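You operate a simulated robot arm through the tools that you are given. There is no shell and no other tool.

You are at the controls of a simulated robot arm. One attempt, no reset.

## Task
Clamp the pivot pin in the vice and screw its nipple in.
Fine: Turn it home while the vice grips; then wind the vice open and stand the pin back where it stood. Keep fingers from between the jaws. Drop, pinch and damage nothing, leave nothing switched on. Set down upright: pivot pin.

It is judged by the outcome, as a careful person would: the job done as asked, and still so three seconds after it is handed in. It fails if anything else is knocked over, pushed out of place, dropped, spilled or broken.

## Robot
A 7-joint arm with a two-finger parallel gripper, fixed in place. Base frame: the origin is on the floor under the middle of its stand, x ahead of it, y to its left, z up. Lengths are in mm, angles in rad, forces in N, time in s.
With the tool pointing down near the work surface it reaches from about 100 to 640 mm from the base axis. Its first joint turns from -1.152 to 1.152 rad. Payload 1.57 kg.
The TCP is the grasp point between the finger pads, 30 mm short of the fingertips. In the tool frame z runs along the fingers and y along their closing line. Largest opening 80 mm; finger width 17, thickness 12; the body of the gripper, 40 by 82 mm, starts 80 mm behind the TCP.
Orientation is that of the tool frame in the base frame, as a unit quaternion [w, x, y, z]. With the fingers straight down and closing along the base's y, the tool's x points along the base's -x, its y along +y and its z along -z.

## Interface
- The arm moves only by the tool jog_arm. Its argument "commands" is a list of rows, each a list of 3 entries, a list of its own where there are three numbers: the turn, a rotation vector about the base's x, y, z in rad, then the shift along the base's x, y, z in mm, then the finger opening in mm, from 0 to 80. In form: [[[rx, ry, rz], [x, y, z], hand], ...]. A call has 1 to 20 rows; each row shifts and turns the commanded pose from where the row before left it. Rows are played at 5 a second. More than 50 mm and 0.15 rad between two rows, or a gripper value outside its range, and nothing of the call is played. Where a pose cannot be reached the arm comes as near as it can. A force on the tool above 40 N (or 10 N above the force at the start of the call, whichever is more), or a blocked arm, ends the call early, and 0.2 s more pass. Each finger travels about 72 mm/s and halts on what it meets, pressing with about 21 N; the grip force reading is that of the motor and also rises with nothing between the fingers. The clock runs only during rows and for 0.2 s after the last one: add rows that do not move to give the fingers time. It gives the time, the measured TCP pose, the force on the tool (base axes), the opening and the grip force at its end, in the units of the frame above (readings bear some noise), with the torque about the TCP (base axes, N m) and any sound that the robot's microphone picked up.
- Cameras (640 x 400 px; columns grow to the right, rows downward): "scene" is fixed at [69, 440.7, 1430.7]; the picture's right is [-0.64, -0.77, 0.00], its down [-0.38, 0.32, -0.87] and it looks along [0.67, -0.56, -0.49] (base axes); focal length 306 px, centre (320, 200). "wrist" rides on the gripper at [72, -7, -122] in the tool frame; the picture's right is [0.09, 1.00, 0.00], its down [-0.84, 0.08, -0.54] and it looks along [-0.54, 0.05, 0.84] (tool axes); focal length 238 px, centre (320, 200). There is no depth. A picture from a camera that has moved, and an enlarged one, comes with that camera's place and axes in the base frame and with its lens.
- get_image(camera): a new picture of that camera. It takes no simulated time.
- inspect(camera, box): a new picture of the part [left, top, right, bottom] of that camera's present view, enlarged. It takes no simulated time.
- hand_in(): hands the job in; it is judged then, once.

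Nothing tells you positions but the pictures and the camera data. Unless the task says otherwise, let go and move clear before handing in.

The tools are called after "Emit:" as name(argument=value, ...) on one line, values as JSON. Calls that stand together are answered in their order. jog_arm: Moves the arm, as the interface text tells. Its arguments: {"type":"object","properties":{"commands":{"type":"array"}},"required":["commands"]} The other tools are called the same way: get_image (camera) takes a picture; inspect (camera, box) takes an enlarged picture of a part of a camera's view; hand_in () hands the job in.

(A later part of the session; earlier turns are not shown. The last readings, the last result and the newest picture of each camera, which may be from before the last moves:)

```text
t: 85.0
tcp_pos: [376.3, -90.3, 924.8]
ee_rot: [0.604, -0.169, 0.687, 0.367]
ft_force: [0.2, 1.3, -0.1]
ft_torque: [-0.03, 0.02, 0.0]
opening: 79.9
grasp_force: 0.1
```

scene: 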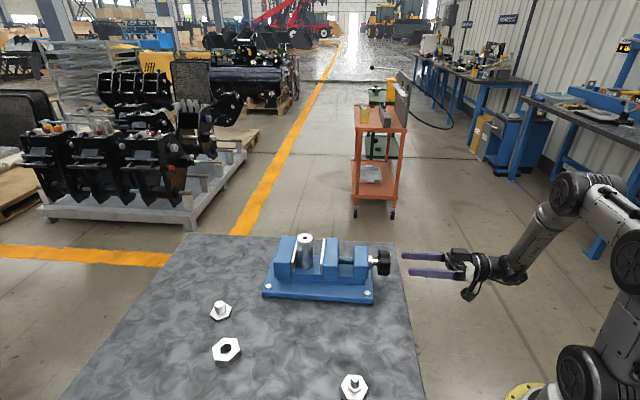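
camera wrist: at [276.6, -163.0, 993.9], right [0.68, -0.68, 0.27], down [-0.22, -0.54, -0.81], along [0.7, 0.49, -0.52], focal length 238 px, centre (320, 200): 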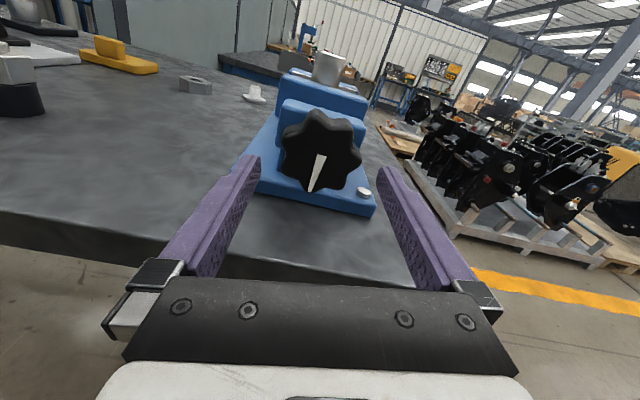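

Emit:
jog_arm(commands=[[[-0.0851, -0.0851, 0], [0, 0, 0.3], 80], [[-0.0851, -0.0851, 0], [0, 0, 0.3], 80], [[-0.0851, -0.0851, 0], [0, 0, 0.3], 80], [[-0.0851, -0.0851, 0], [0, 0, 0.3], 80], [[0, 0, 0], [0, 0, 0], 80]])

Emit:
inspect(camera="wrist", box=[260, 90, 380, 210])

```text
t: 86.2
tcp_pos: [377.3, -90.2, 925.5]
ee_rot: [0.675, -0.328, 0.626, 0.211]
ft_force: [-0.5, -0.4, -0.3]
ft_torque: [-0.01, -0.03, 0.04]
opening: 79.9
grasp_force: 0.0
```

```text
3.33 times, centred on (320, 150) of wrist
camera zoom: at [304.4, -190.1, 856.5], right [-0.68, 0.68, -0.27], down [-0.54, -0.22, 0.81], along [0.49, 0.7, 0.52], focal length 794 px, centre (320, 367)
```

zoom: 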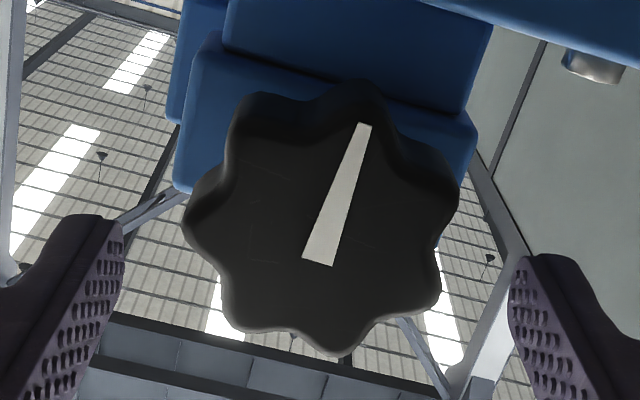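

Averaging the two opposite views puts the knob axis at w≈329.5, z≈924. I'll correct for that, advance, and grip again.

Emit:
jog_arm(commands=[[[0, 0, 0], [-0.7, 0.7, -1.3], 80], [[0, 0, 0], [6.2, 6.2, 0], 80], [[0, 0, 0], [6.2, 6.2, 0], 80], [[0, 0, 0], [6.2, 6.2, 0], 80], [[0, 0, 0], [6.2, 6.2, 0], 80], [[0, 0, 0], [0, 0, 0], 80], [[0, 0, 0], [0, 0, 0], 68], [[0, 0, 0], [0, 0, 0], 60], [[0, 0, 0], [0, 0, 0], 54], [[0, 0, 0], [0, 0, 0], 40], [[0, 0, 0], [0, 0, 0], 30], [[0, 0, 0], [0, 0, 0], 30]])

Emit:
inspect(camera="wrist", box=[240, 90, 400, 240])

```text
t: 88.8
tcp_pos: [401.3, -65.7, 925.2]
ee_rot: [0.675, -0.328, 0.626, 0.211]
ft_force: [5.8, -0.1, -0.1]
ft_torque: [-0.12, 0.16, -0.26]
opening: 58.6
grasp_force: 45.0
```

```text
2.67 times, centred on (320, 165) of wrist
camera zoom: at [328.7, -164.8, 855.9], right [-0.68, 0.68, -0.27], down [-0.54, -0.22, 0.81], along [0.49, 0.7, 0.52], focal length 636 px, centre (320, 293)
```

zoom: 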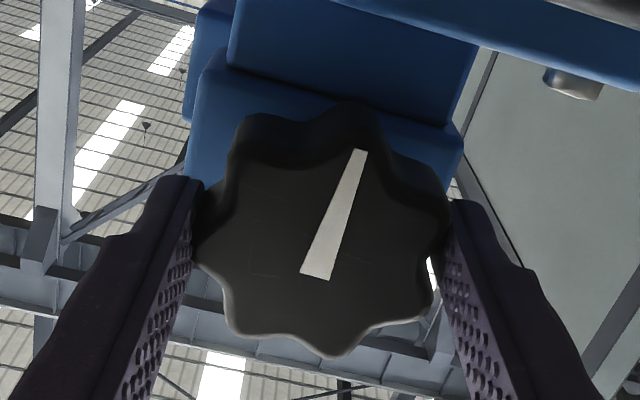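

The second bite is well centred with low forces. I'll continue turning clockwise.

Emit:
jog_arm(commands=[[[0.0707, 0.0707, 0], [0, 0, 0], 30], [[0.0707, 0.0707, 0], [0, 0, 0], 30], [[0.0707, 0.0707, 0], [0, 0, 0], 30], [[0.0707, 0.0707, 0], [0, 0, 0], 30], [[0, 0, 0], [0, 0, 0], 30]])

Emit:
jog_arm(commands=[[[0.0707, 0.0707, 0], [0, 0, 0], 30], [[0.0707, 0.0707, 0], [0, 0, 0], 30], [[0, 0, 0], [0, 0, 0], 30]])

Emit:
inspect(camera="scene", box=[285, 255, 335, 295])

```text
t: 90.0
tcp_pos: [401.8, -65.0, 925.0]
ee_rot: [0.62, -0.195, 0.68, 0.34]
ft_force: [9.4, -7.7, 3.8]
ft_torque: [-0.74, 0.72, 0.69]
opening: 58.3
grasp_force: 45.2
```

```text
t: 90.8
tcp_pos: [400.6, -64.8, 926.1]
ee_rot: [0.582, -0.125, 0.696, 0.401]
ft_force: [1.4, -12.4, 2.8]
ft_torque: [-0.04, 0.05, 0.36]
opening: 58.3
grasp_force: 44.6
```

```text
10.00 times, centred on (310, 275) of scene
camera zoom: at [69.0, 440.4, 1430.8], right [-0.64, -0.77, 0.0], down [-0.38, 0.32, -0.87], along [0.67, -0.56, -0.49], focal length 3059 px, centre (420, -550)
```

zoom: 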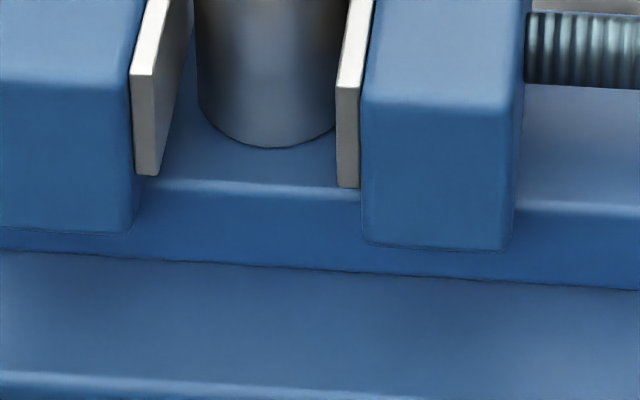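

Emit:
jog_arm(commands=[[[0, 0, 0], [0.2, -0.8, 0.2], 30], [[0.0707, 0.0707, 0], [0, 0, 0], 30], [[0.0707, 0.0707, 0], [0, 0, 0], 30], [[0.0707, 0.0707, 0], [0, 0, 0], 30], [[0, 0, 0], [0, 0, 0], 30]])

Emit:
inspect(camera="scene", box=[285, 255, 335, 295])

Emit:
inspect(camera="scene", box=[260, 225, 350, 300])

```text
t: 92.0
tcp_pos: [402.4, -64.8, 924.7]
ee_rot: [0.515, -0.022, 0.706, 0.485]
ft_force: [5.3, 4.5, 4.2]
ft_torque: [0.57, -0.57, -1.13]
opening: 58.3
grasp_force: 45.1
```

```text
10.00 times, centred on (310, 275) of scene
camera zoom: at [69.1, 440.8, 1430.7], right [-0.64, -0.77, 0.0], down [-0.38, 0.32, -0.87], along [0.67, -0.56, -0.49], focal length 3059 px, centre (420, -550)
```

zoom: 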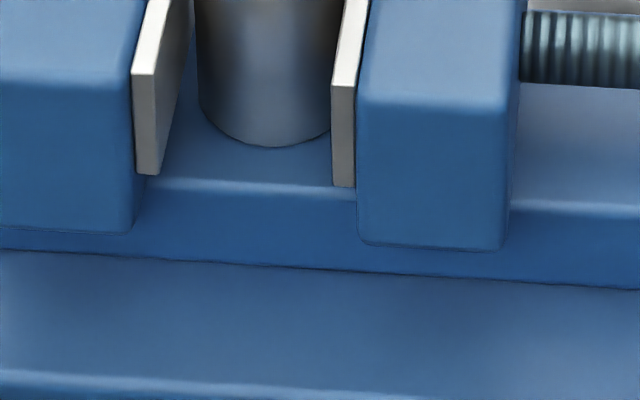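

```text
5.33 times, centred on (305, 262) of scene
camera zoom: at [69.1, 440.8, 1430.7], right [-0.64, -0.77, 0.0], down [-0.38, 0.32, -0.87], along [0.67, -0.56, -0.49], focal length 1632 px, centre (400, -133)
```

zoom: 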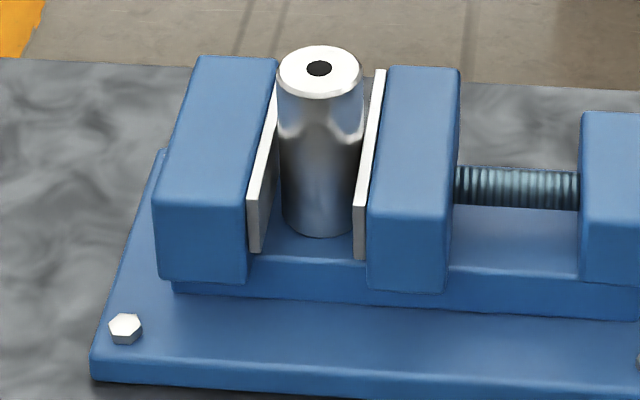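

Emit:
jog_arm(commands=[[[0.0707, 0.0707, 0], [0, 0, 0], 30], [[0.0707, 0.0707, 0], [0, 0, 0], 30], [[0, 0, 0], [0, 0, 0], 30]])

Emit:
inspect(camera="scene", box=[260, 225, 350, 300])

```text
t: 92.8
tcp_pos: [400.5, -65.1, 925.7]
ee_rot: [0.464, 0.048, 0.705, 0.534]
ft_force: [-0.8, 6.9, 11.4]
ft_torque: [-0.26, 0.22, -0.65]
opening: 58.5
grasp_force: 44.5
```

```text
5.33 times, centred on (305, 262) of scene
camera zoom: at [68.9, 440.9, 1430.7], right [-0.64, -0.77, 0.0], down [-0.38, 0.32, -0.87], along [0.67, -0.56, -0.49], focal length 1632 px, centre (400, -133)
```

zoom: 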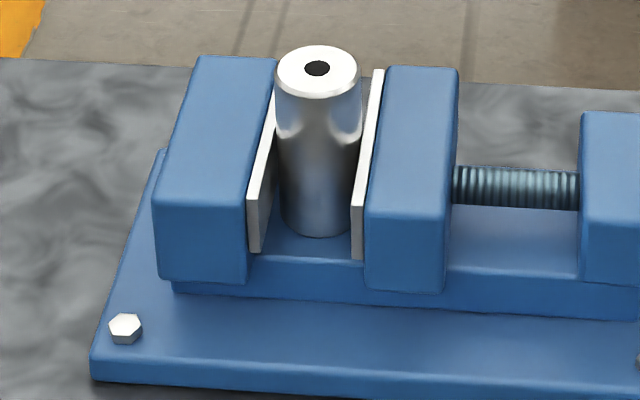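

The jaw is now touching and pushing the pin towards the fixed jaw. I'll continue gently.

Emit:
jog_arm(commands=[[[0, 0, 0], [0, 0.3, 0.7], 30], [[0.0707, 0.0707, 0], [0, 0, 0], 30], [[0.0707, 0.0707, 0], [0, 0, 0], 30], [[0, 0, 0], [0, 0, 0], 30]])

Emit:
inspect(camera="scene", box=[260, 225, 350, 300])

```text
t: 93.8
tcp_pos: [400.5, -64.3, 925.1]
ee_rot: [0.408, 0.118, 0.697, 0.577]
ft_force: [-0.8, 6.8, 6.2]
ft_torque: [-0.82, 0.35, -0.14]
opening: 58.3
grasp_force: 45.3
```

```text
5.33 times, centred on (305, 262) of scene
camera zoom: at [68.9, 440.9, 1430.7], right [-0.64, -0.77, 0.0], down [-0.38, 0.32, -0.87], along [0.67, -0.56, -0.49], focal length 1632 px, centre (400, -133)
```

zoom: 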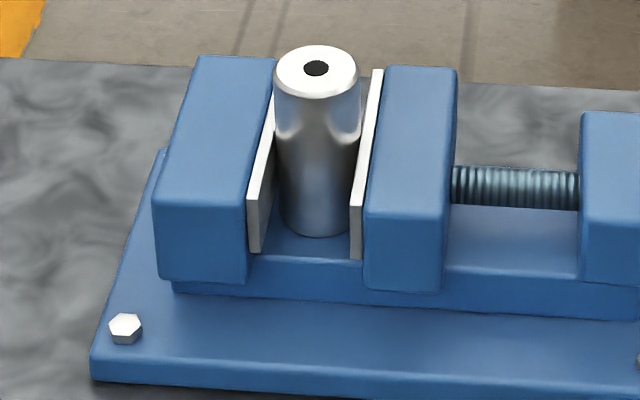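

Emit:
jog_arm(commands=[[[0.0707, 0.0707, 0], [0, 0, 0], 30], [[0, 0, 0], [0, 0, 0], 30]])

Emit:
inspect(camera="scene", box=[285, 255, 335, 295])

```text
t: 94.4
tcp_pos: [401.3, -65.2, 926.4]
ee_rot: [0.379, 0.153, 0.691, 0.597]
ft_force: [-0.1, 4.8, 1.1]
ft_torque: [-0.36, -0.29, 0.8]
opening: 58.3
grasp_force: 45.0
```

```text
10.00 times, centred on (310, 275) of scene
camera zoom: at [69.0, 440.8, 1430.7], right [-0.64, -0.77, 0.0], down [-0.38, 0.32, -0.87], along [0.67, -0.56, -0.49], focal length 3059 px, centre (420, -550)
```

zoom: 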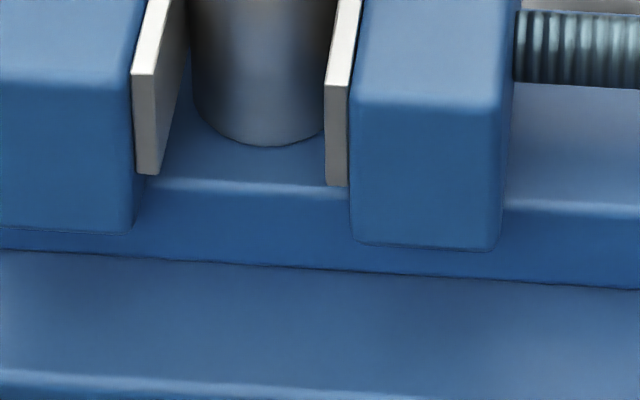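

Torque is building, so the pin is being gripped. I'll tighten a bit more.

Emit:
jog_arm(commands=[[[0.0707, 0.0707, 0], [0, 0, 0], 30], [[0, 0, 0], [0, 0, 0], 30]])

Emit:
jog_arm(commands=[[[0.0707, 0.0707, 0], [0, 0, 0], 30], [[0, 0, 0], [0, 0, 0], 30]])

Emit:
inspect(camera="scene", box=[285, 255, 335, 295])

Emit:
inspect(camera="wrist", box=[240, 90, 400, 240])

```text
t: 95.0
tcp_pos: [400.9, -64.9, 924.5]
ee_rot: [0.349, 0.187, 0.682, 0.615]
ft_force: [1.6, 13.5, 6.1]
ft_torque: [-0.73, -0.15, -0.19]
opening: 58.5
grasp_force: 44.9
```

```text
t: 95.6
tcp_pos: [401.6, -65.6, 926.7]
ee_rot: [0.319, 0.22, 0.672, 0.631]
ft_force: [10.8, 9.1, 3.8]
ft_torque: [-1.21, -0.95, 0.18]
opening: 58.7
grasp_force: 45.1
```

```text
10.00 times, centred on (310, 275) of scene
camera zoom: at [69.2, 441.0, 1430.6], right [-0.64, -0.77, 0.0], down [-0.38, 0.32, -0.87], along [0.67, -0.56, -0.49], focal length 3059 px, centre (420, -550)
```

zoom: 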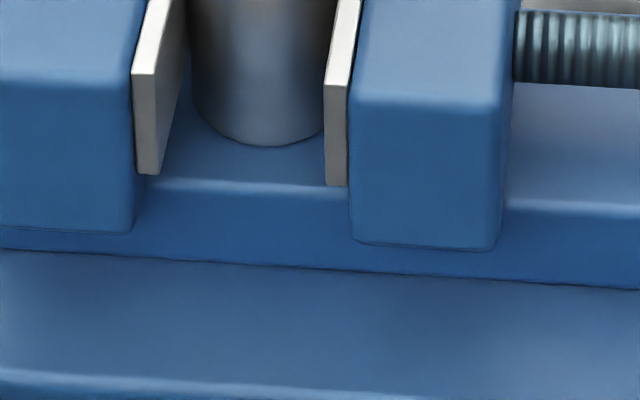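

```text
2.67 times, centred on (320, 165) of wrist
camera zoom: at [265.3, -101.8, 908.9], right [-0.17, 0.17, 0.97], down [0.19, -0.96, 0.2], along [0.97, 0.22, 0.13], focal length 636 px, centre (320, 293)
```

zoom: 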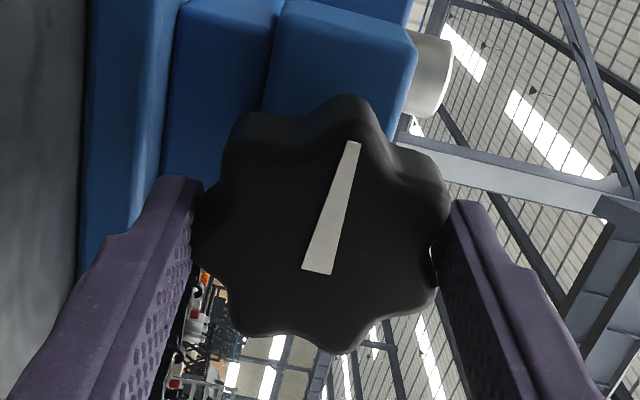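

The vice is gripping: about 1.5 Nm on the knob and the jaw has stopped. I'll release the knob, back away and check that the grip holds.

Emit:
jog_arm(commands=[[[0, 0, 0], [0, 0, 0], 62], [[0, 0, 0], [0, 0, 0], 70], [[0, 0, 0], [0, 0, 0], 80], [[0, 0, 0], [0, 0, 0], 80], [[0, 0, 0], [-7, -7, 0], 80], [[0, 0, 0], [-9, -9, 0], 80], [[0, 0, 0], [-9, -9, 0], 80], [[0, 0, 0], [-10, -10, 0], 80], [[0, 0, 0], [-10, -10, 0], 80], [[0, 0, 0], [0, 0, 0], 80]])

Emit:
inspect(camera="scene", box=[260, 225, 420, 310])

Emit:
inspect(camera="scene", box=[285, 255, 335, 295])

Emit:
get_image(camera="wrist")

```text
t: 97.8
tcp_pos: [357.4, -109.9, 925.2]
ee_rot: [0.318, 0.222, 0.672, 0.631]
ft_force: [-0.8, 0.6, -0.8]
ft_torque: [0.01, 0.02, 0.0]
opening: 79.8
grasp_force: 0.1
```

```text
4.00 times, centred on (340, 268) of scene
camera zoom: at [69.0, 440.7, 1430.7], right [-0.64, -0.77, 0.0], down [-0.38, 0.32, -0.87], along [0.67, -0.56, -0.49], focal length 1224 px, centre (240, -70)
```

zoom: 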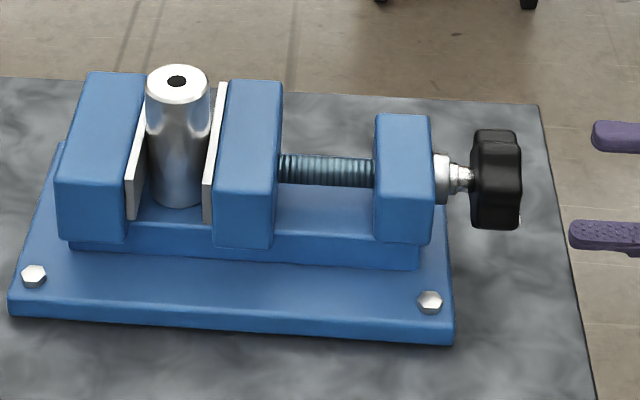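

```text
10.00 times, centred on (310, 275) of scene
camera zoom: at [69.0, 440.7, 1430.7], right [-0.64, -0.77, 0.0], down [-0.38, 0.32, -0.87], along [0.67, -0.56, -0.49], focal length 3059 px, centre (420, -550)
```

zoom: 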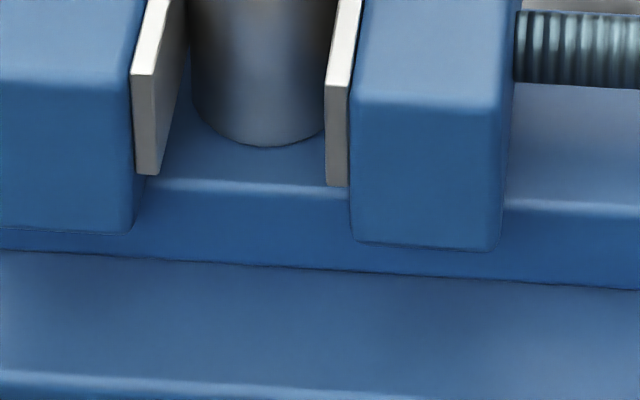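

```text
taken
camera wrist: at [220.9, -146.9, 908.4], right [-0.17, 0.17, 0.97], down [0.19, -0.96, 0.2], along [0.97, 0.22, 0.13], focal length 238 px, centre (320, 200)
```

wrist: 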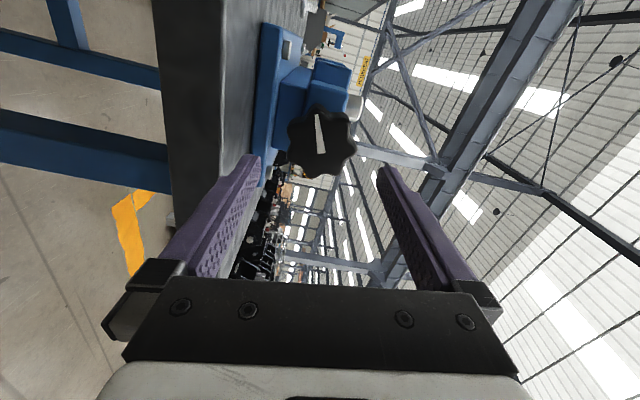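

Emit:
inspect(camera="wrist", box=[270, 85, 370, 185])

```text
4.00 times, centred on (320, 135) of wrist
camera zoom: at [220.9, -146.9, 908.4], right [-0.17, 0.17, 0.97], down [0.19, -0.96, 0.2], along [0.97, 0.22, 0.13], focal length 953 px, centre (320, 460)
```

zoom: 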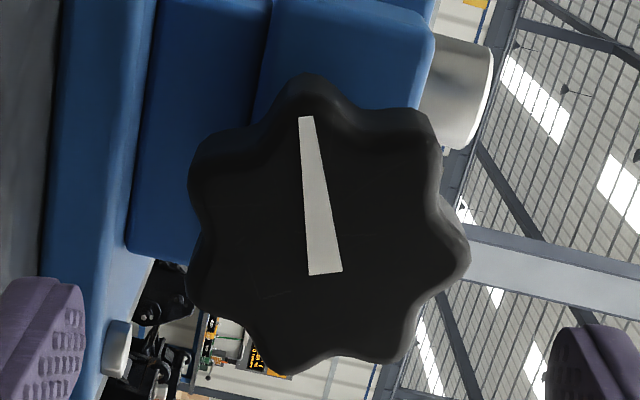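

The jaw is still against the pin. The knob sprang back a little when released, so I'll check the grip directly later. Next I'll rise, roll back and point the tool down again to fetch the nipple.

Emit:
jog_arm(commands=[[[0, 0, 0], [0, 0, 25], 80], [[0, 0, 0], [0, 0, 25], 80], [[0, 0, 0], [0, 0, 25], 80], [[0, 0, 0], [0, 0, 25], 80], [[0, 0, 0], [0, 0, 25], 80], [[0, 0, 0], [0, 0, 25], 80], [[0, 0, 0], [0, 0, 25], 80], [[0, 0, 0], [0, 0, 25], 80], [[0, 0, 0], [0, 0, 25], 80], [[-0.0915, -0.0915, 0], [0, 0, 0], 80], [[-0.0915, -0.0915, 0], [0, 0, 0], 80], [[-0.0915, -0.0915, 0], [0, 0, 0], 80], [[-0.0915, -0.0915, 0], [0, 0, 0], 80], [[-0.0915, -0.0915, 0], [0, 0, 0], 80], [[-0.0915, -0.0915, 0], [0, 0, 0], 80], [[-0.0915, -0.0915, 0], [0, 0, 0], 80], [[-0.0915, -0.0915, 0], [0, 0, 0], 80], [[-0.0915, -0.0915, 0], [0, 0, 0], 80], [[-0.0915, -0.0915, 0], [0, 0, 0], 80], [[-0.0915, -0.0915, 0], [0, 0, 0], 80]])

Emit:
jog_arm(commands=[[[-0.074, 0.074, 0], [0, 0, 0], 80], [[-0.074, 0.074, 0], [0, 0, 0], 80], [[-0.074, 0.074, 0], [0, 0, 0], 80], [[-0.074, 0.074, 0], [0, 0, 0], 80], [[-0.074, 0.074, 0], [0, 0, 0], 80], [[-0.074, 0.074, 0], [0, 0, 0], 80], [[-0.074, 0.074, 0], [0, 0, 0], 80], [[-0.074, 0.074, 0], [0, 0, 0], 80], [[-0.074, 0.074, 0], [0, 0, 0], 80], [[-0.074, 0.074, 0], [0, 0, 0], 80], [[-0.074, 0.074, 0], [0, 0, 0], 80], [[-0.074, 0.074, 0], [0, 0, 0], 80], [[-0.074, 0.074, 0], [0, 0, 0], 80], [[-0.074, 0.074, 0], [0, 0, 0], 80], [[-0.0747, 0.0747, 0], [0, 0, 0], 80], [[0, 0, 0], [0, 0, 0], 80], [[0, 0, 0], [0, 0, 0], 80]])

Emit:
get_image(camera="scene")

Emit:
get_image(camera="wrist")

```text
t: 102.0
tcp_pos: [356.8, -110.4, 1150.4]
ee_rot: [0.654, -0.272, 0.653, 0.269]
ft_force: [0.3, 0.0, -0.1]
ft_torque: [-0.02, 0.01, -0.03]
opening: 79.7
grasp_force: 0.1
```

```text
t: 105.6
tcp_pos: [355.9, -110.1, 1150.5]
ee_rot: [0.0, -0.383, 0.924, 0.0]
ft_force: [0.7, -0.7, 0.3]
ft_torque: [-0.06, -0.01, 0.0]
opening: 80.0
grasp_force: 0.0
```

```text
taken
```

scene: 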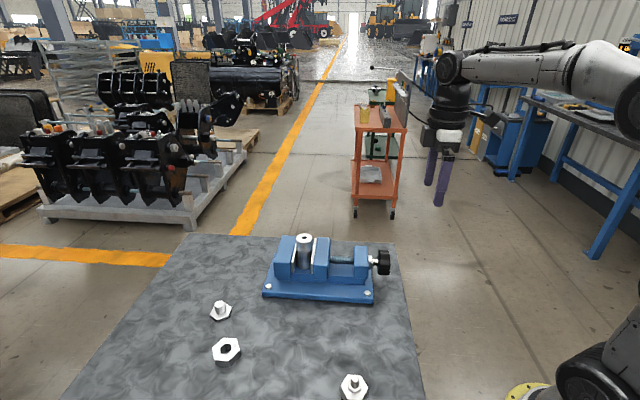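

```text
taken
camera wrist: at [309.7, -165.5, 1273.2], right [-0.77, 0.64, 0.0], down [0.54, 0.65, 0.54], along [0.35, 0.42, -0.84], focal length 238 px, centre (320, 200)
```

wrist: 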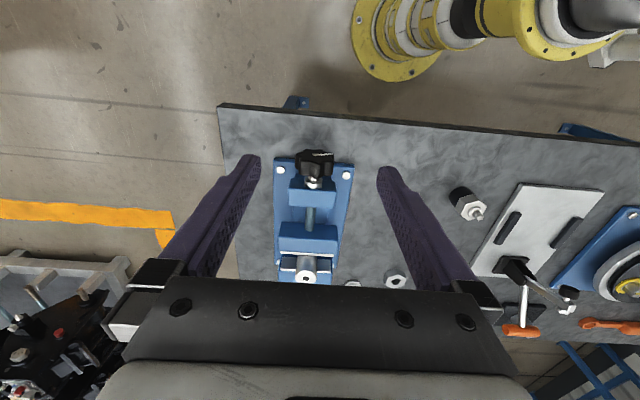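

Tool is pointing down again. Before fetching the nipple I'll look straight down at the clamped pin to check contact and get its exact position.

Emit:
jog_arm(commands=[[[0, 0, 0], [19.5, 19.4, -4], 80], [[0, 0, 0], [19.5, 19.4, -4], 80], [[0, 0, 0], [19.5, 19.4, -4], 80], [[0, 0, 0], [19.5, 19.4, -4], 80], [[0, 0, 0], [19.5, 19.4, -4], 80], [[0, 0, 0], [19.5, 19.4, -4], 80], [[0, 0, 0], [19.5, 19.4, -4], 80], [[0, 0, 0], [19.5, 19.4, -4], 80], [[0, 0, 0], [19.5, 19.4, -4], 80], [[0, 0, 0], [19.5, 19.4, -4], 80], [[0, 0, 0], [0, 0, 0], 80], [[0, 0, 0], [0, 0, 0], 80]])

Emit:
get_image(camera="wrist")

Emit:
inspect(camera="wrist", box=[250, 60, 390, 180])

```text
t: 108.2
tcp_pos: [550.6, 83.2, 1111.5]
ee_rot: [0.0, -0.382, 0.924, 0.001]
ft_force: [0.1, 0.3, -0.3]
ft_torque: [0.01, 0.01, 0.02]
opening: 80.0
grasp_force: 0.0
```

```text
taken
camera wrist: at [505.0, 28.0, 1233.6], right [-0.77, 0.64, 0.0], down [0.54, 0.65, 0.54], along [0.35, 0.42, -0.84], focal length 238 px, centre (320, 200)
```

wrist: 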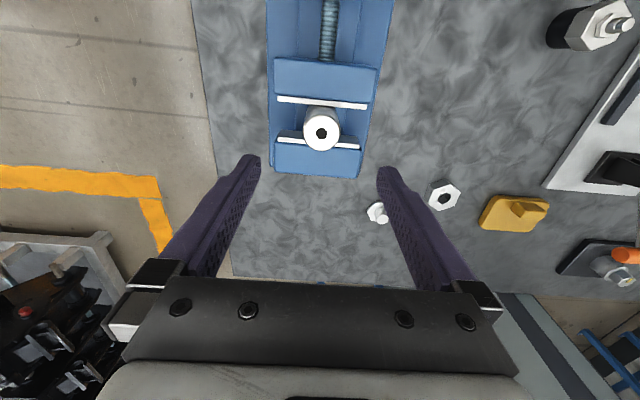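

```text
3.33 times, centred on (320, 120) of wrist
camera zoom: at [505.0, 28.0, 1233.6], right [-0.77, 0.64, 0.0], down [0.54, 0.65, 0.54], along [0.35, 0.42, -0.84], focal length 794 px, centre (320, 467)
```

zoom: 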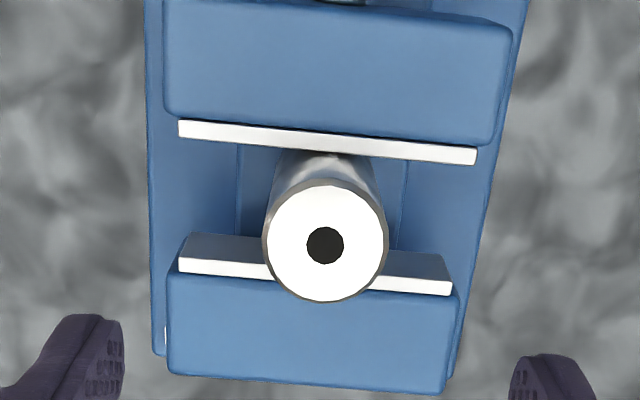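

Emit:
inspect(camera="wrist", box=[295, 90, 345, 130])

Emit:
inspect(camera="scene", box=[285, 228, 335, 268])

Emit:
inspect(camera="wrist", box=[270, 115, 370, 160])

```text
10.00 times, centred on (320, 110) of wrist
camera zoom: at [505.0, 28.0, 1233.6], right [-0.77, 0.64, 0.0], down [0.54, 0.65, 0.54], along [0.35, 0.42, -0.84], focal length 2384 px, centre (320, 1100)
```

zoom: 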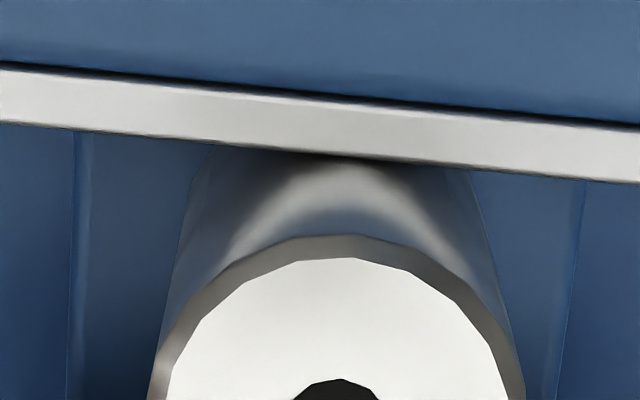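

```text
10.00 times, centred on (310, 248) of scene
camera zoom: at [69.0, 440.7, 1430.7], right [-0.64, -0.77, 0.0], down [-0.38, 0.32, -0.87], along [0.67, -0.56, -0.49], focal length 3059 px, centre (420, -280)
```

zoom: 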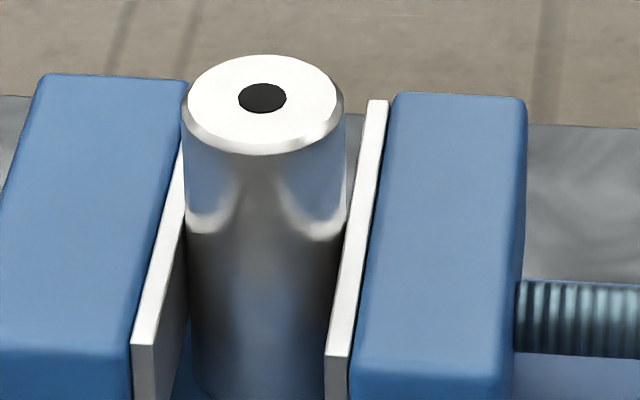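

```text
6.40 times, centred on (320, 138) of wrist
camera zoom: at [505.0, 28.0, 1233.6], right [-0.77, 0.64, 0.0], down [0.54, 0.65, 0.54], along [0.35, 0.42, -0.84], focal length 1525 px, centre (320, 600)
```

zoom: 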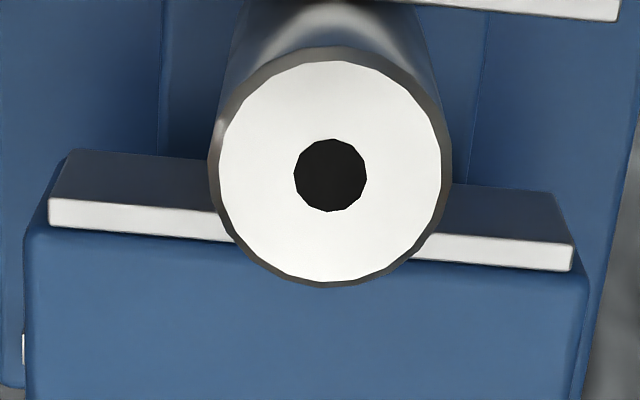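

The pin appears held between both plates. I'll move over to the nipple in its holder.

Emit:
jog_arm(commands=[[[0, 0, 0], [-19.7, 8.5, 0], 80], [[0, 0, 0], [-19.7, 8.5, 0], 80], [[0, 0, 0], [-19.7, 8.5, 0], 80], [[0, 0, 0], [-19.7, 8.5, 0], 80], [[0, 0, 0], [-19.7, 8.5, 0], 80], [[0, 0, 0], [-19.7, 8.5, 0], 80], [[0, 0, 0], [-19.7, 8.5, 0], 80], [[0, 0, 0], [-19.7, 8.5, 0], 80], [[0, 0, 0], [-19.7, 8.5, 0], 80], [[0, 0, 0], [-19.7, 8.5, 0], 80], [[0, 0, 0], [-19.7, 8.5, 0], 80], [[0, 0, 0], [-19.7, 8.5, 0], 80], [[0, 0, 0], [-19.7, 8.5, 0], 80], [[0, 0, 0], [-19.7, 8.5, 0], 80], [[0, 0, 0], [-19.7, 8.5, 0], 80], [[0, 0, 0], [0, 0, -20], 80], [[0, 0, 0], [0, 0, -20], 80], [[0, 0, 0], [0, 0, -20], 80], [[0, 0, 0], [0, 0, 0], 80], [[0, 0, 0], [0, 0, 0], 80]])

Emit:
get_image(camera="wrist")

Emit:
inspect(camera="wrist", box=[270, 80, 370, 180])

```text
t: 112.4
tcp_pos: [256.8, 211.3, 1050.6]
ee_rot: [0.001, -0.382, 0.924, 0.0]
ft_force: [0.5, 0.4, -0.8]
ft_torque: [-0.02, -0.04, 0.02]
opening: 80.0
grasp_force: 0.2
```

```text
taken
camera wrist: at [211.0, 155.9, 1173.3], right [-0.77, 0.64, 0.0], down [0.54, 0.65, 0.54], along [0.35, 0.42, -0.84], focal length 238 px, centre (320, 200)
```

wrist: 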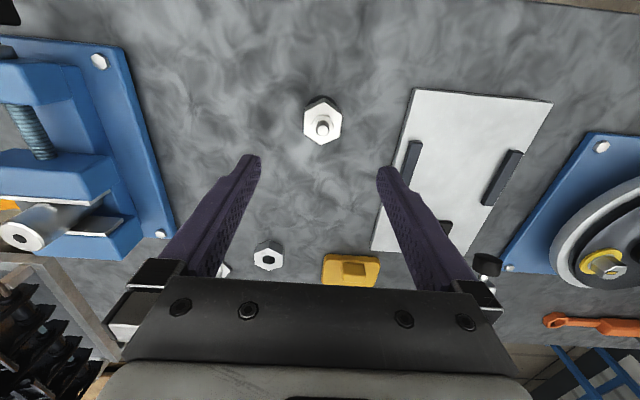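

```text
4.00 times, centred on (320, 130) of wrist
camera zoom: at [211.0, 155.9, 1173.3], right [-0.77, 0.64, 0.0], down [0.54, 0.65, 0.54], along [0.35, 0.42, -0.84], focal length 953 px, centre (320, 480)
```

zoom: 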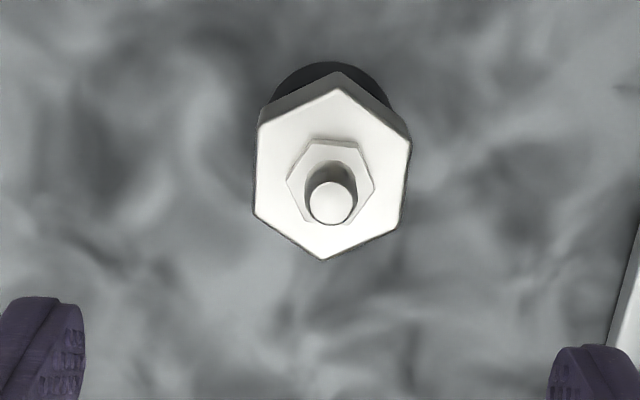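

The hex flats are aligned with the fingers. I'll correct the small offset, descend to just above the tip, and re-measure.

Emit:
jog_arm(commands=[[[0, 0, 0], [-2.5, 0, -15], 80], [[0, 0, 0], [0, 0, -20], 80], [[0, 0, 0], [0, 0, -20], 80], [[0, 0, 0], [0, 0, -15], 80], [[0, 0, 0], [0, 0, 0], 80], [[0, 0, 0], [0, 0, 0], 80]])

Emit:
inspect(camera="wrist", box=[240, 80, 400, 220])

Emit:
inspect(camera="scene", box=[300, 310, 410, 400])

```text
t: 113.8
tcp_pos: [254.4, 210.8, 980.4]
ee_rot: [0.0, -0.383, 0.924, 0.0]
ft_force: [0.2, 0.0, 0.8]
ft_torque: [-0.02, -0.01, -0.01]
opening: 79.9
grasp_force: 0.1
```

```text
2.86 times, centred on (320, 150) of wrist
camera zoom: at [206.9, 155.8, 1102.6], right [-0.77, 0.64, 0.0], down [0.54, 0.65, 0.54], along [0.35, 0.42, -0.84], focal length 681 px, centre (320, 343)
```

zoom: 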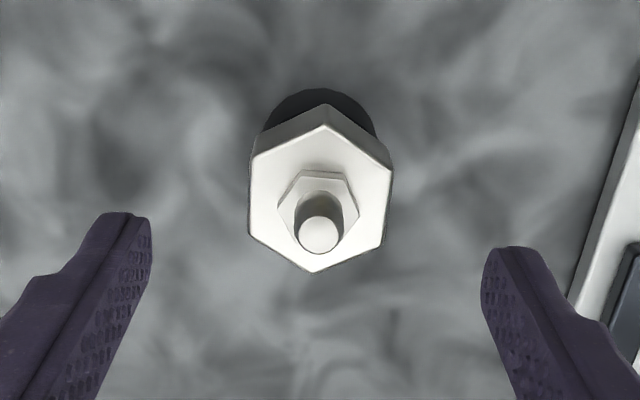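

```text
4.44 times, centred on (355, 355) of scene
camera zoom: at [69.0, 440.7, 1430.7], right [-0.64, -0.77, 0.0], down [-0.38, 0.32, -0.87], along [0.67, -0.56, -0.49], focal length 1360 px, centre (164, -489)
```

zoom: 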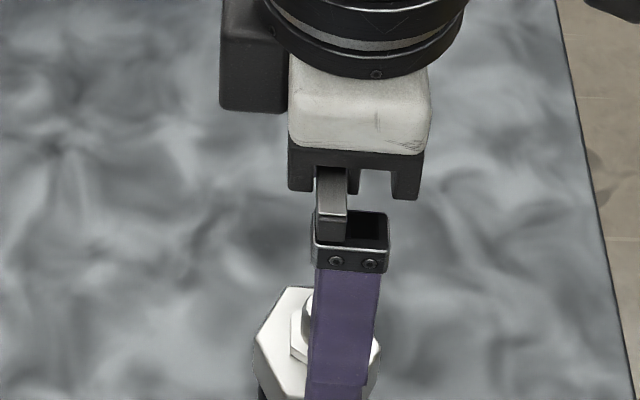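

Aligned within a millimetre. I'll lower so the fingertips are level with the hex's lower edge, then close.

Emit:
jog_arm(commands=[[[0, 0, 0], [0, 0, -10], 80], [[0, 0, 0], [0, 0, -10], 80], [[0, 0, 0], [0, 0, -10], 80], [[0, 0, 0], [0, 0, -10], 80], [[0, 0, 0], [0, 0, -10], 80], [[0, 0, 0], [0, 0, 0], 80], [[0, 0, 0], [0, 0, 0], 80]])

Emit:
inspect(camera="scene", box=[300, 310, 410, 400])

Emit:
get_image(camera="wrist")

```text
t: 115.4
tcp_pos: [253.4, 211.6, 931.9]
ee_rot: [0.0, -0.383, 0.924, 0.0]
ft_force: [0.5, 0.9, -0.4]
ft_torque: [-0.01, -0.02, 0.0]
opening: 80.1
grasp_force: 0.1
```

```text
4.44 times, centred on (355, 355) of scene
camera zoom: at [69.0, 440.7, 1430.7], right [-0.64, -0.77, 0.0], down [-0.38, 0.32, -0.87], along [0.67, -0.56, -0.49], focal length 1360 px, centre (164, -489)
```

zoom: 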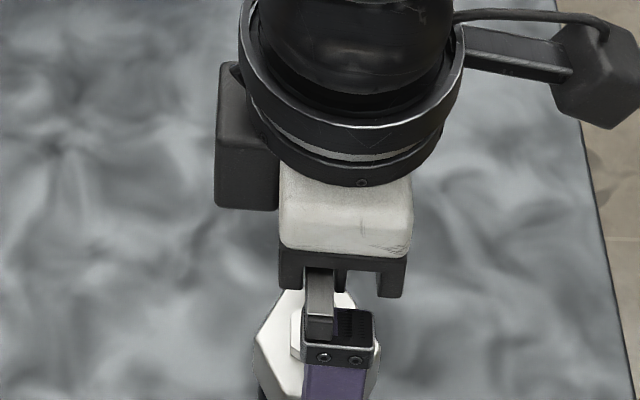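

```text
taken
camera wrist: at [207.2, 156.4, 1054.0], right [-0.77, 0.64, 0.0], down [0.54, 0.65, 0.54], along [0.35, 0.42, -0.84], focal length 238 px, centre (320, 200)
```

wrist: 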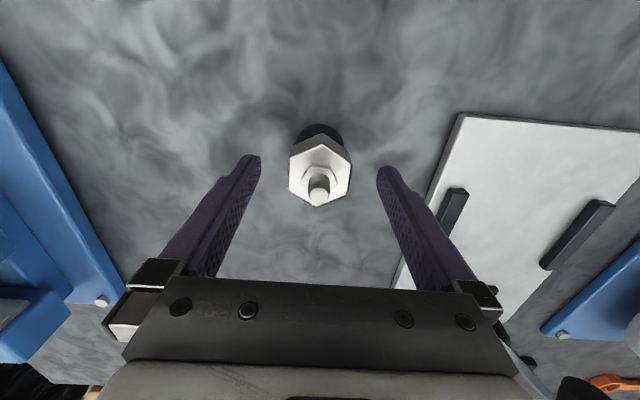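

Emit:
inspect(camera="wrist", box=[240, 110, 400, 230])

```text
3.33 times, centred on (320, 170) of wrist
camera zoom: at [207.2, 156.4, 1054.0], right [-0.77, 0.64, 0.0], down [0.54, 0.65, 0.54], along [0.35, 0.42, -0.84], focal length 794 px, centre (320, 300)
```

zoom: 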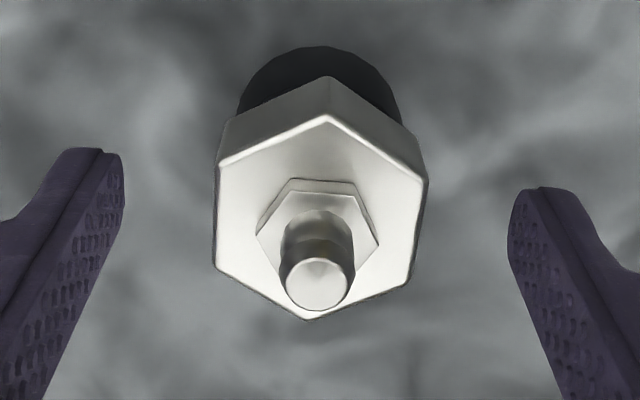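

Well centred. I'll close on the hex flats.

Emit:
jog_arm(commands=[[[0, 0, 0], [0, 0, 0], 64], [[0, 0, 0], [0, 0, 0], 52], [[0, 0, 0], [0, 0, 0], 44], [[0, 0, 0], [0, 0, 0], 40], [[0, 0, 0], [0, 0, 0], 36], [[0, 0, 0], [0, 0, 0], 25], [[0, 0, 0], [0, 0, 0], 25]])

Emit:
inspect(camera="wrist", box=[240, 110, 400, 230])

```text
t: 117.0
tcp_pos: [254.5, 211.5, 932.0]
ee_rot: [0.001, -0.383, 0.924, 0.0]
ft_force: [0.2, -0.1, -0.1]
ft_torque: [0.0, 0.01, -0.03]
opening: 40.8
grasp_force: 21.3
```

```text
3.33 times, centred on (320, 170) of wrist
camera zoom: at [207.3, 156.4, 1054.1], right [-0.77, 0.64, 0.0], down [0.54, 0.65, 0.54], along [0.35, 0.42, -0.84], focal length 794 px, centre (320, 300)
```

zoom: 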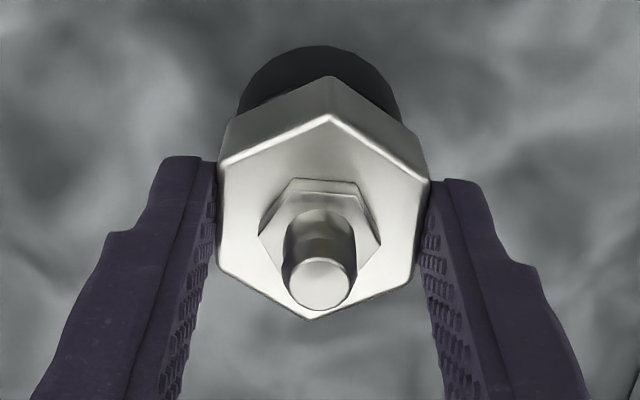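

Gripped at 40.8 mm. I'll lift slowly and watch whether the nipple leaves the holder.

Emit:
jog_arm(commands=[[[0, 0, 0], [0, 0, 3], 25], [[0, 0, 0], [0, 0, 3], 25], [[0, 0, 0], [0, 0, 4], 25], [[0, 0, 0], [0, 0, 0], 25]])

Emit:
inspect(camera="wrist", box=[240, 110, 400, 230])

Emit:
inspect(camera="scene", box=[300, 310, 410, 400])

```text
t: 118.0
tcp_pos: [253.6, 212.5, 941.3]
ee_rot: [0.0, -0.383, 0.924, 0.001]
ft_force: [-0.4, -0.5, -1.3]
ft_torque: [0.0, 0.01, 0.03]
opening: 40.9
grasp_force: 20.9
```

```text
3.33 times, centred on (320, 170) of wrist
camera zoom: at [207.2, 156.4, 1063.1], right [-0.77, 0.64, 0.0], down [0.54, 0.65, 0.54], along [0.35, 0.42, -0.84], focal length 794 px, centre (320, 300)
```

zoom: 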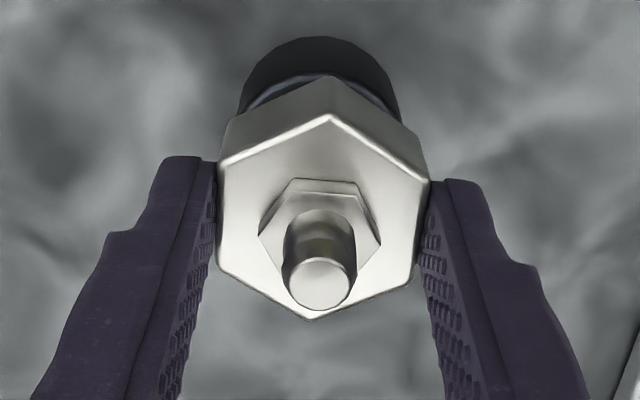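

```text
4.44 times, centred on (355, 355) of scene
camera zoom: at [69.0, 440.7, 1430.7], right [-0.64, -0.77, 0.0], down [-0.38, 0.32, -0.87], along [0.67, -0.56, -0.49], focal length 1360 px, centre (164, -489)
```

zoom: 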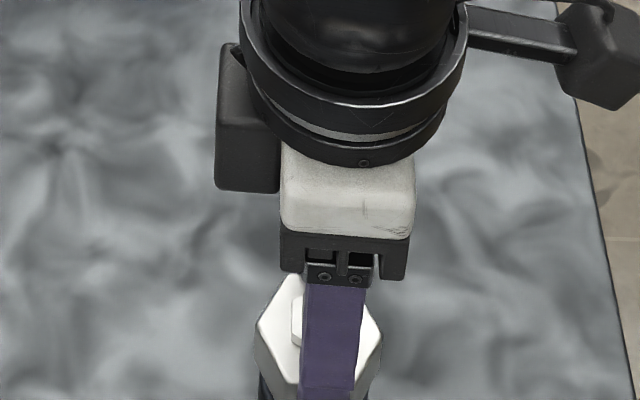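

The nipple lifts free of its holder. I'll raise it further and look at its underside.

Emit:
jog_arm(commands=[[[0, 0, 0], [0, 0, 6], 25], [[0, 0, 0], [0, 0, 10], 25], [[0, 0, 0], [0, 0, 12], 25], [[0, 0, 0], [0, 0, 15], 25], [[0, 0, 0], [0, 0, 15], 25], [[0, 0, 0], [0, 0, 15], 25], [[0, 0, 0], [0, 0, 15], 25], [[0, 0, 0], [0, 0, 15], 25], [[0, 0, 0], [0, 0, 15], 25], [[0, 0, 0], [0, 0, 15], 25], [[0, 0, 0], [0, 0, 0], 25]])

Emit:
get_image(camera="scene")

Emit:
get_image(camera="wrist")

Emit:
inspect(camera="scene", box=[310, 250, 420, 400])

```text
t: 120.4
tcp_pos: [252.7, 211.0, 1074.4]
ee_rot: [0.001, -0.383, 0.924, -0.001]
ft_force: [0.1, -0.1, -1.3]
ft_torque: [-0.01, -0.02, -0.01]
opening: 41.0
grasp_force: 20.5
```

```text
taken
```

scene: 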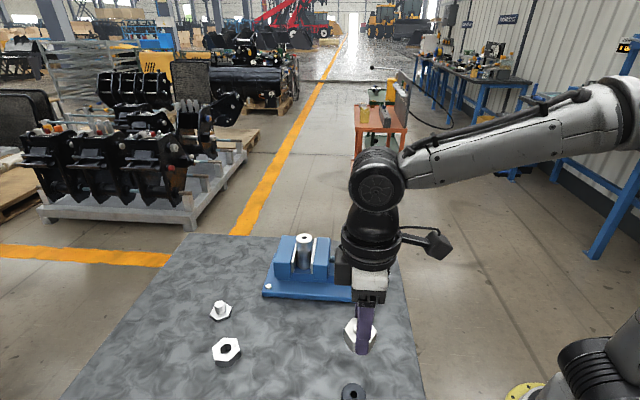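

```text
taken
camera wrist: at [206.9, 155.4, 1196.6], right [-0.77, 0.64, 0.0], down [0.54, 0.65, 0.54], along [0.35, 0.42, -0.84], focal length 238 px, centre (320, 200)
```

wrist: 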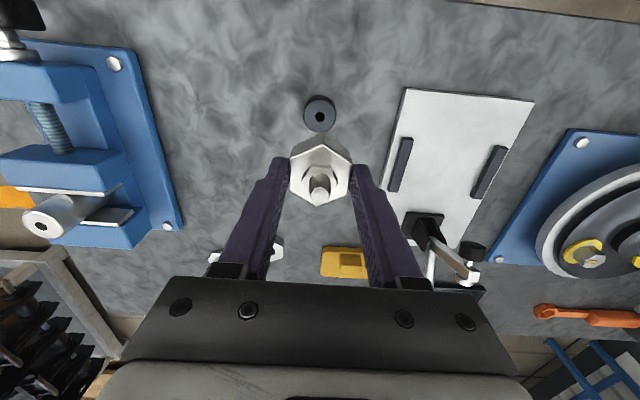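

```text
2.67 times, centred on (365, 325) of scene
camera zoom: at [69.0, 440.7, 1430.7], right [-0.64, -0.77, 0.0], down [-0.38, 0.32, -0.87], along [0.67, -0.56, -0.49], focal length 816 px, centre (200, -133)
```

zoom: 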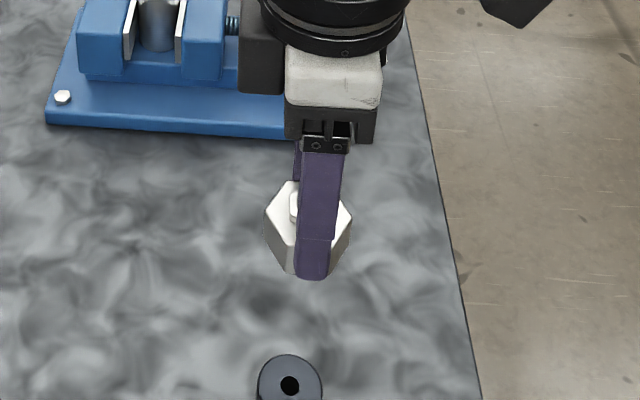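

The nipple is held and its holder stays in place. I'll carry it high above the pin and align.

Emit:
jog_arm(commands=[[[0, 0, 0], [0, 0, 15], 25], [[0, 0, 0], [0, 0, 20], 25], [[0, 0, 0], [0, 0, 20], 25], [[0, 0, 0], [20, -8.3, 1.3], 25], [[0, 0, 0], [20, -8.3, 1.3], 25], [[0, 0, 0], [20, -8.3, 1.3], 25], [[0, 0, 0], [20, -8.3, 1.3], 25], [[0, 0, 0], [20, -8.3, 1.3], 25], [[0, 0, 0], [20, -8.3, 1.3], 25], [[0, 0, 0], [20, -8.3, 1.3], 25], [[0, 0, 0], [20, -8.3, 1.3], 25], [[0, 0, 0], [20, -8.3, 1.3], 25], [[0, 0, 0], [20, -8.3, 1.3], 25], [[0, 0, 0], [20, -8.3, 1.3], 25], [[0, 0, 0], [20, -8.3, 1.3], 25], [[0, 0, 0], [20, -8.3, 1.3], 25], [[0, 0, 0], [20, -8.3, 1.3], 25], [[0, 0, 0], [18.5, -8.3, 1.3], 25], [[0, 0, 0], [0, 0, 0], 25], [[0, 0, 0], [0, 0, 0], 25]])

Emit:
get_image(camera="wrist")

Emit:
inspect(camera="wrist", box=[260, 80, 380, 220])

Emit:
inspect(camera="scene", box=[240, 150, 380, 300])

```text
t: 124.6
tcp_pos: [550.8, 86.8, 1147.1]
ee_rot: [0.0, -0.383, 0.924, 0.001]
ft_force: [0.3, 1.2, -1.6]
ft_torque: [-0.06, 0.02, -0.01]
opening: 41.0
grasp_force: 21.2
```

```text
taken
camera wrist: at [505.2, 31.0, 1270.3], right [-0.77, 0.64, 0.0], down [0.54, 0.65, 0.54], along [0.35, 0.42, -0.84], focal length 238 px, centre (320, 200)
```

wrist: 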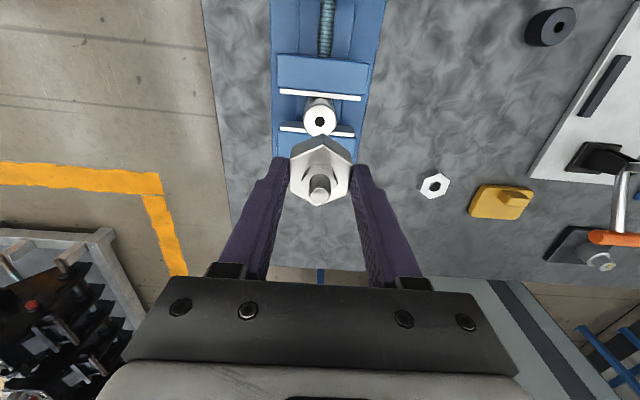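

```text
2.86 times, centred on (320, 150) of wrist
camera zoom: at [505.2, 31.0, 1270.3], right [-0.77, 0.64, 0.0], down [0.54, 0.65, 0.54], along [0.35, 0.42, -0.84], focal length 681 px, centre (320, 343)
```

zoom: 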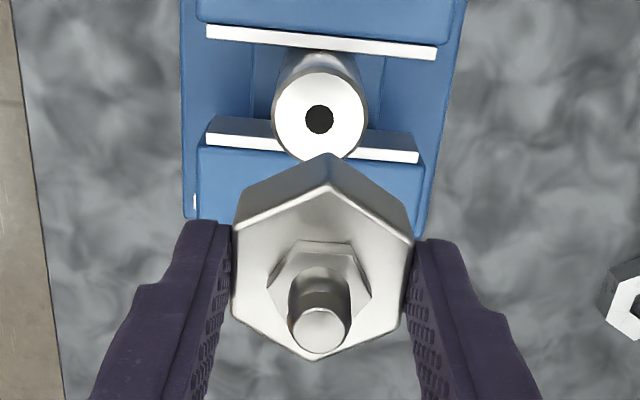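

```text
2.67 times, centred on (310, 225) of scene
camera zoom: at [69.0, 440.7, 1430.7], right [-0.64, -0.77, 0.0], down [-0.38, 0.32, -0.87], along [0.67, -0.56, -0.49], focal length 816 px, centre (347, 133)
```

zoom: 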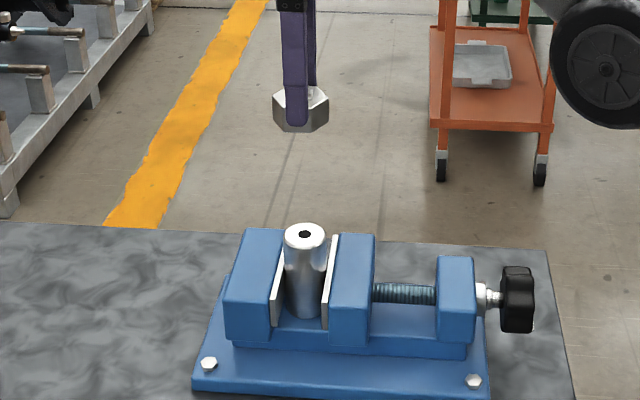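

Emit:
inspect(camera="scene", box=[285, 165, 325, 205])

```text
10.00 times, centred on (305, 185) of scene
camera zoom: at [69.0, 440.7, 1430.7], right [-0.64, -0.77, 0.0], down [-0.38, 0.32, -0.87], along [0.67, -0.56, -0.49], focal length 3059 px, centre (470, 350)
```

zoom: 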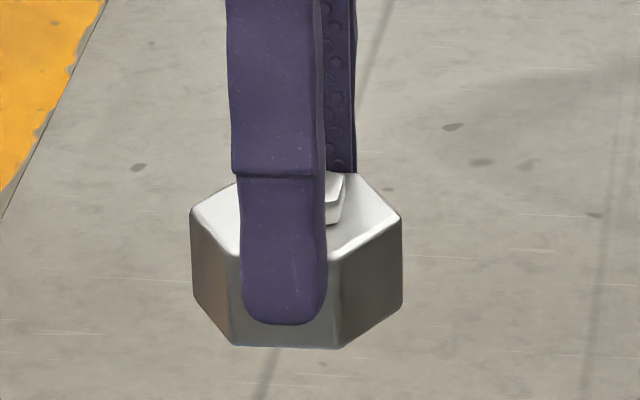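

Emit:
inspect(camera="scene", box=[285, 225, 325, 265])

```text
10.00 times, centred on (305, 245) of scene
camera zoom: at [69.0, 440.7, 1430.7], right [-0.64, -0.77, 0.0], down [-0.38, 0.32, -0.87], along [0.67, -0.56, -0.49], focal length 3059 px, centre (470, -250)
```

zoom: 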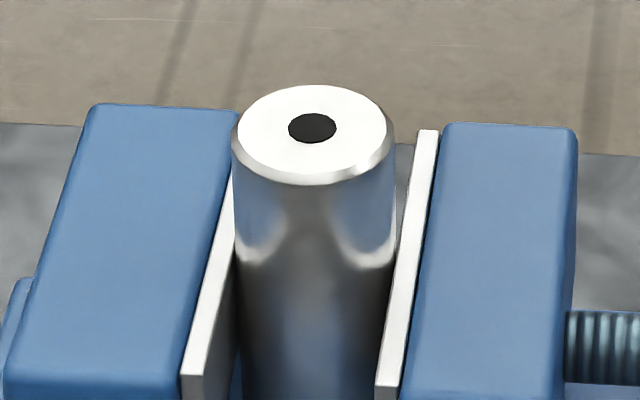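

The nipple looks aligned with the pin's hole within about a millimetre. I'll pre-rotate counter-clockwise to leave room for screwing, still well above the pin.

Emit:
jog_arm(commands=[[[0, 0, 0.1], [0, 0, 0], 25], [[0, 0, 0.1], [0, 0, 0], 25], [[0, 0, 0.1], [0, 0, 0], 25], [[0, 0, 0.1], [0, 0, 0], 25], [[0, 0, 0.1], [0, 0, 0], 25], [[0, 0, 0.1], [0, 0, 0], 25], [[0, 0, 0], [0, 0, 0], 25]])

Emit:
inspect(camera="scene", box=[285, 165, 325, 205])

Emit:
inspect(camera="wrist", box=[260, 80, 380, 220])

```text
t: 126.2
tcp_pos: [552.8, 86.3, 1147.5]
ee_rot: [0.0, -0.639, 0.769, 0.0]
ft_force: [0.2, -0.8, -1.1]
ft_torque: [0.01, -0.06, 0.01]
opening: 40.8
grasp_force: 20.9
```

```text
10.00 times, centred on (305, 185) of scene
camera zoom: at [69.0, 440.7, 1430.7], right [-0.64, -0.77, 0.0], down [-0.38, 0.32, -0.87], along [0.67, -0.56, -0.49], focal length 3059 px, centre (470, 350)
```

zoom: 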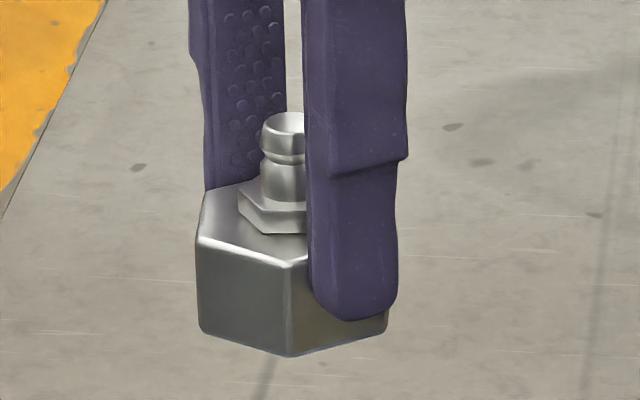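

```text
2.86 times, centred on (320, 150) of wrist
camera zoom: at [544.9, 15.3, 1269.9], right [-1.0, 0.09, 0.0], down [0.08, 0.84, 0.54], along [0.05, 0.54, -0.84], focal length 681 px, centre (320, 343)
```

zoom: 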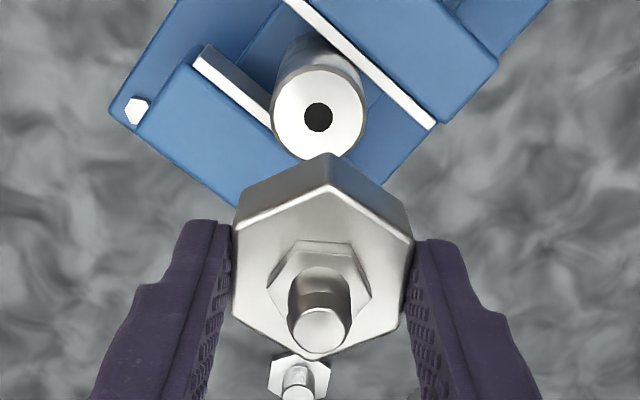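

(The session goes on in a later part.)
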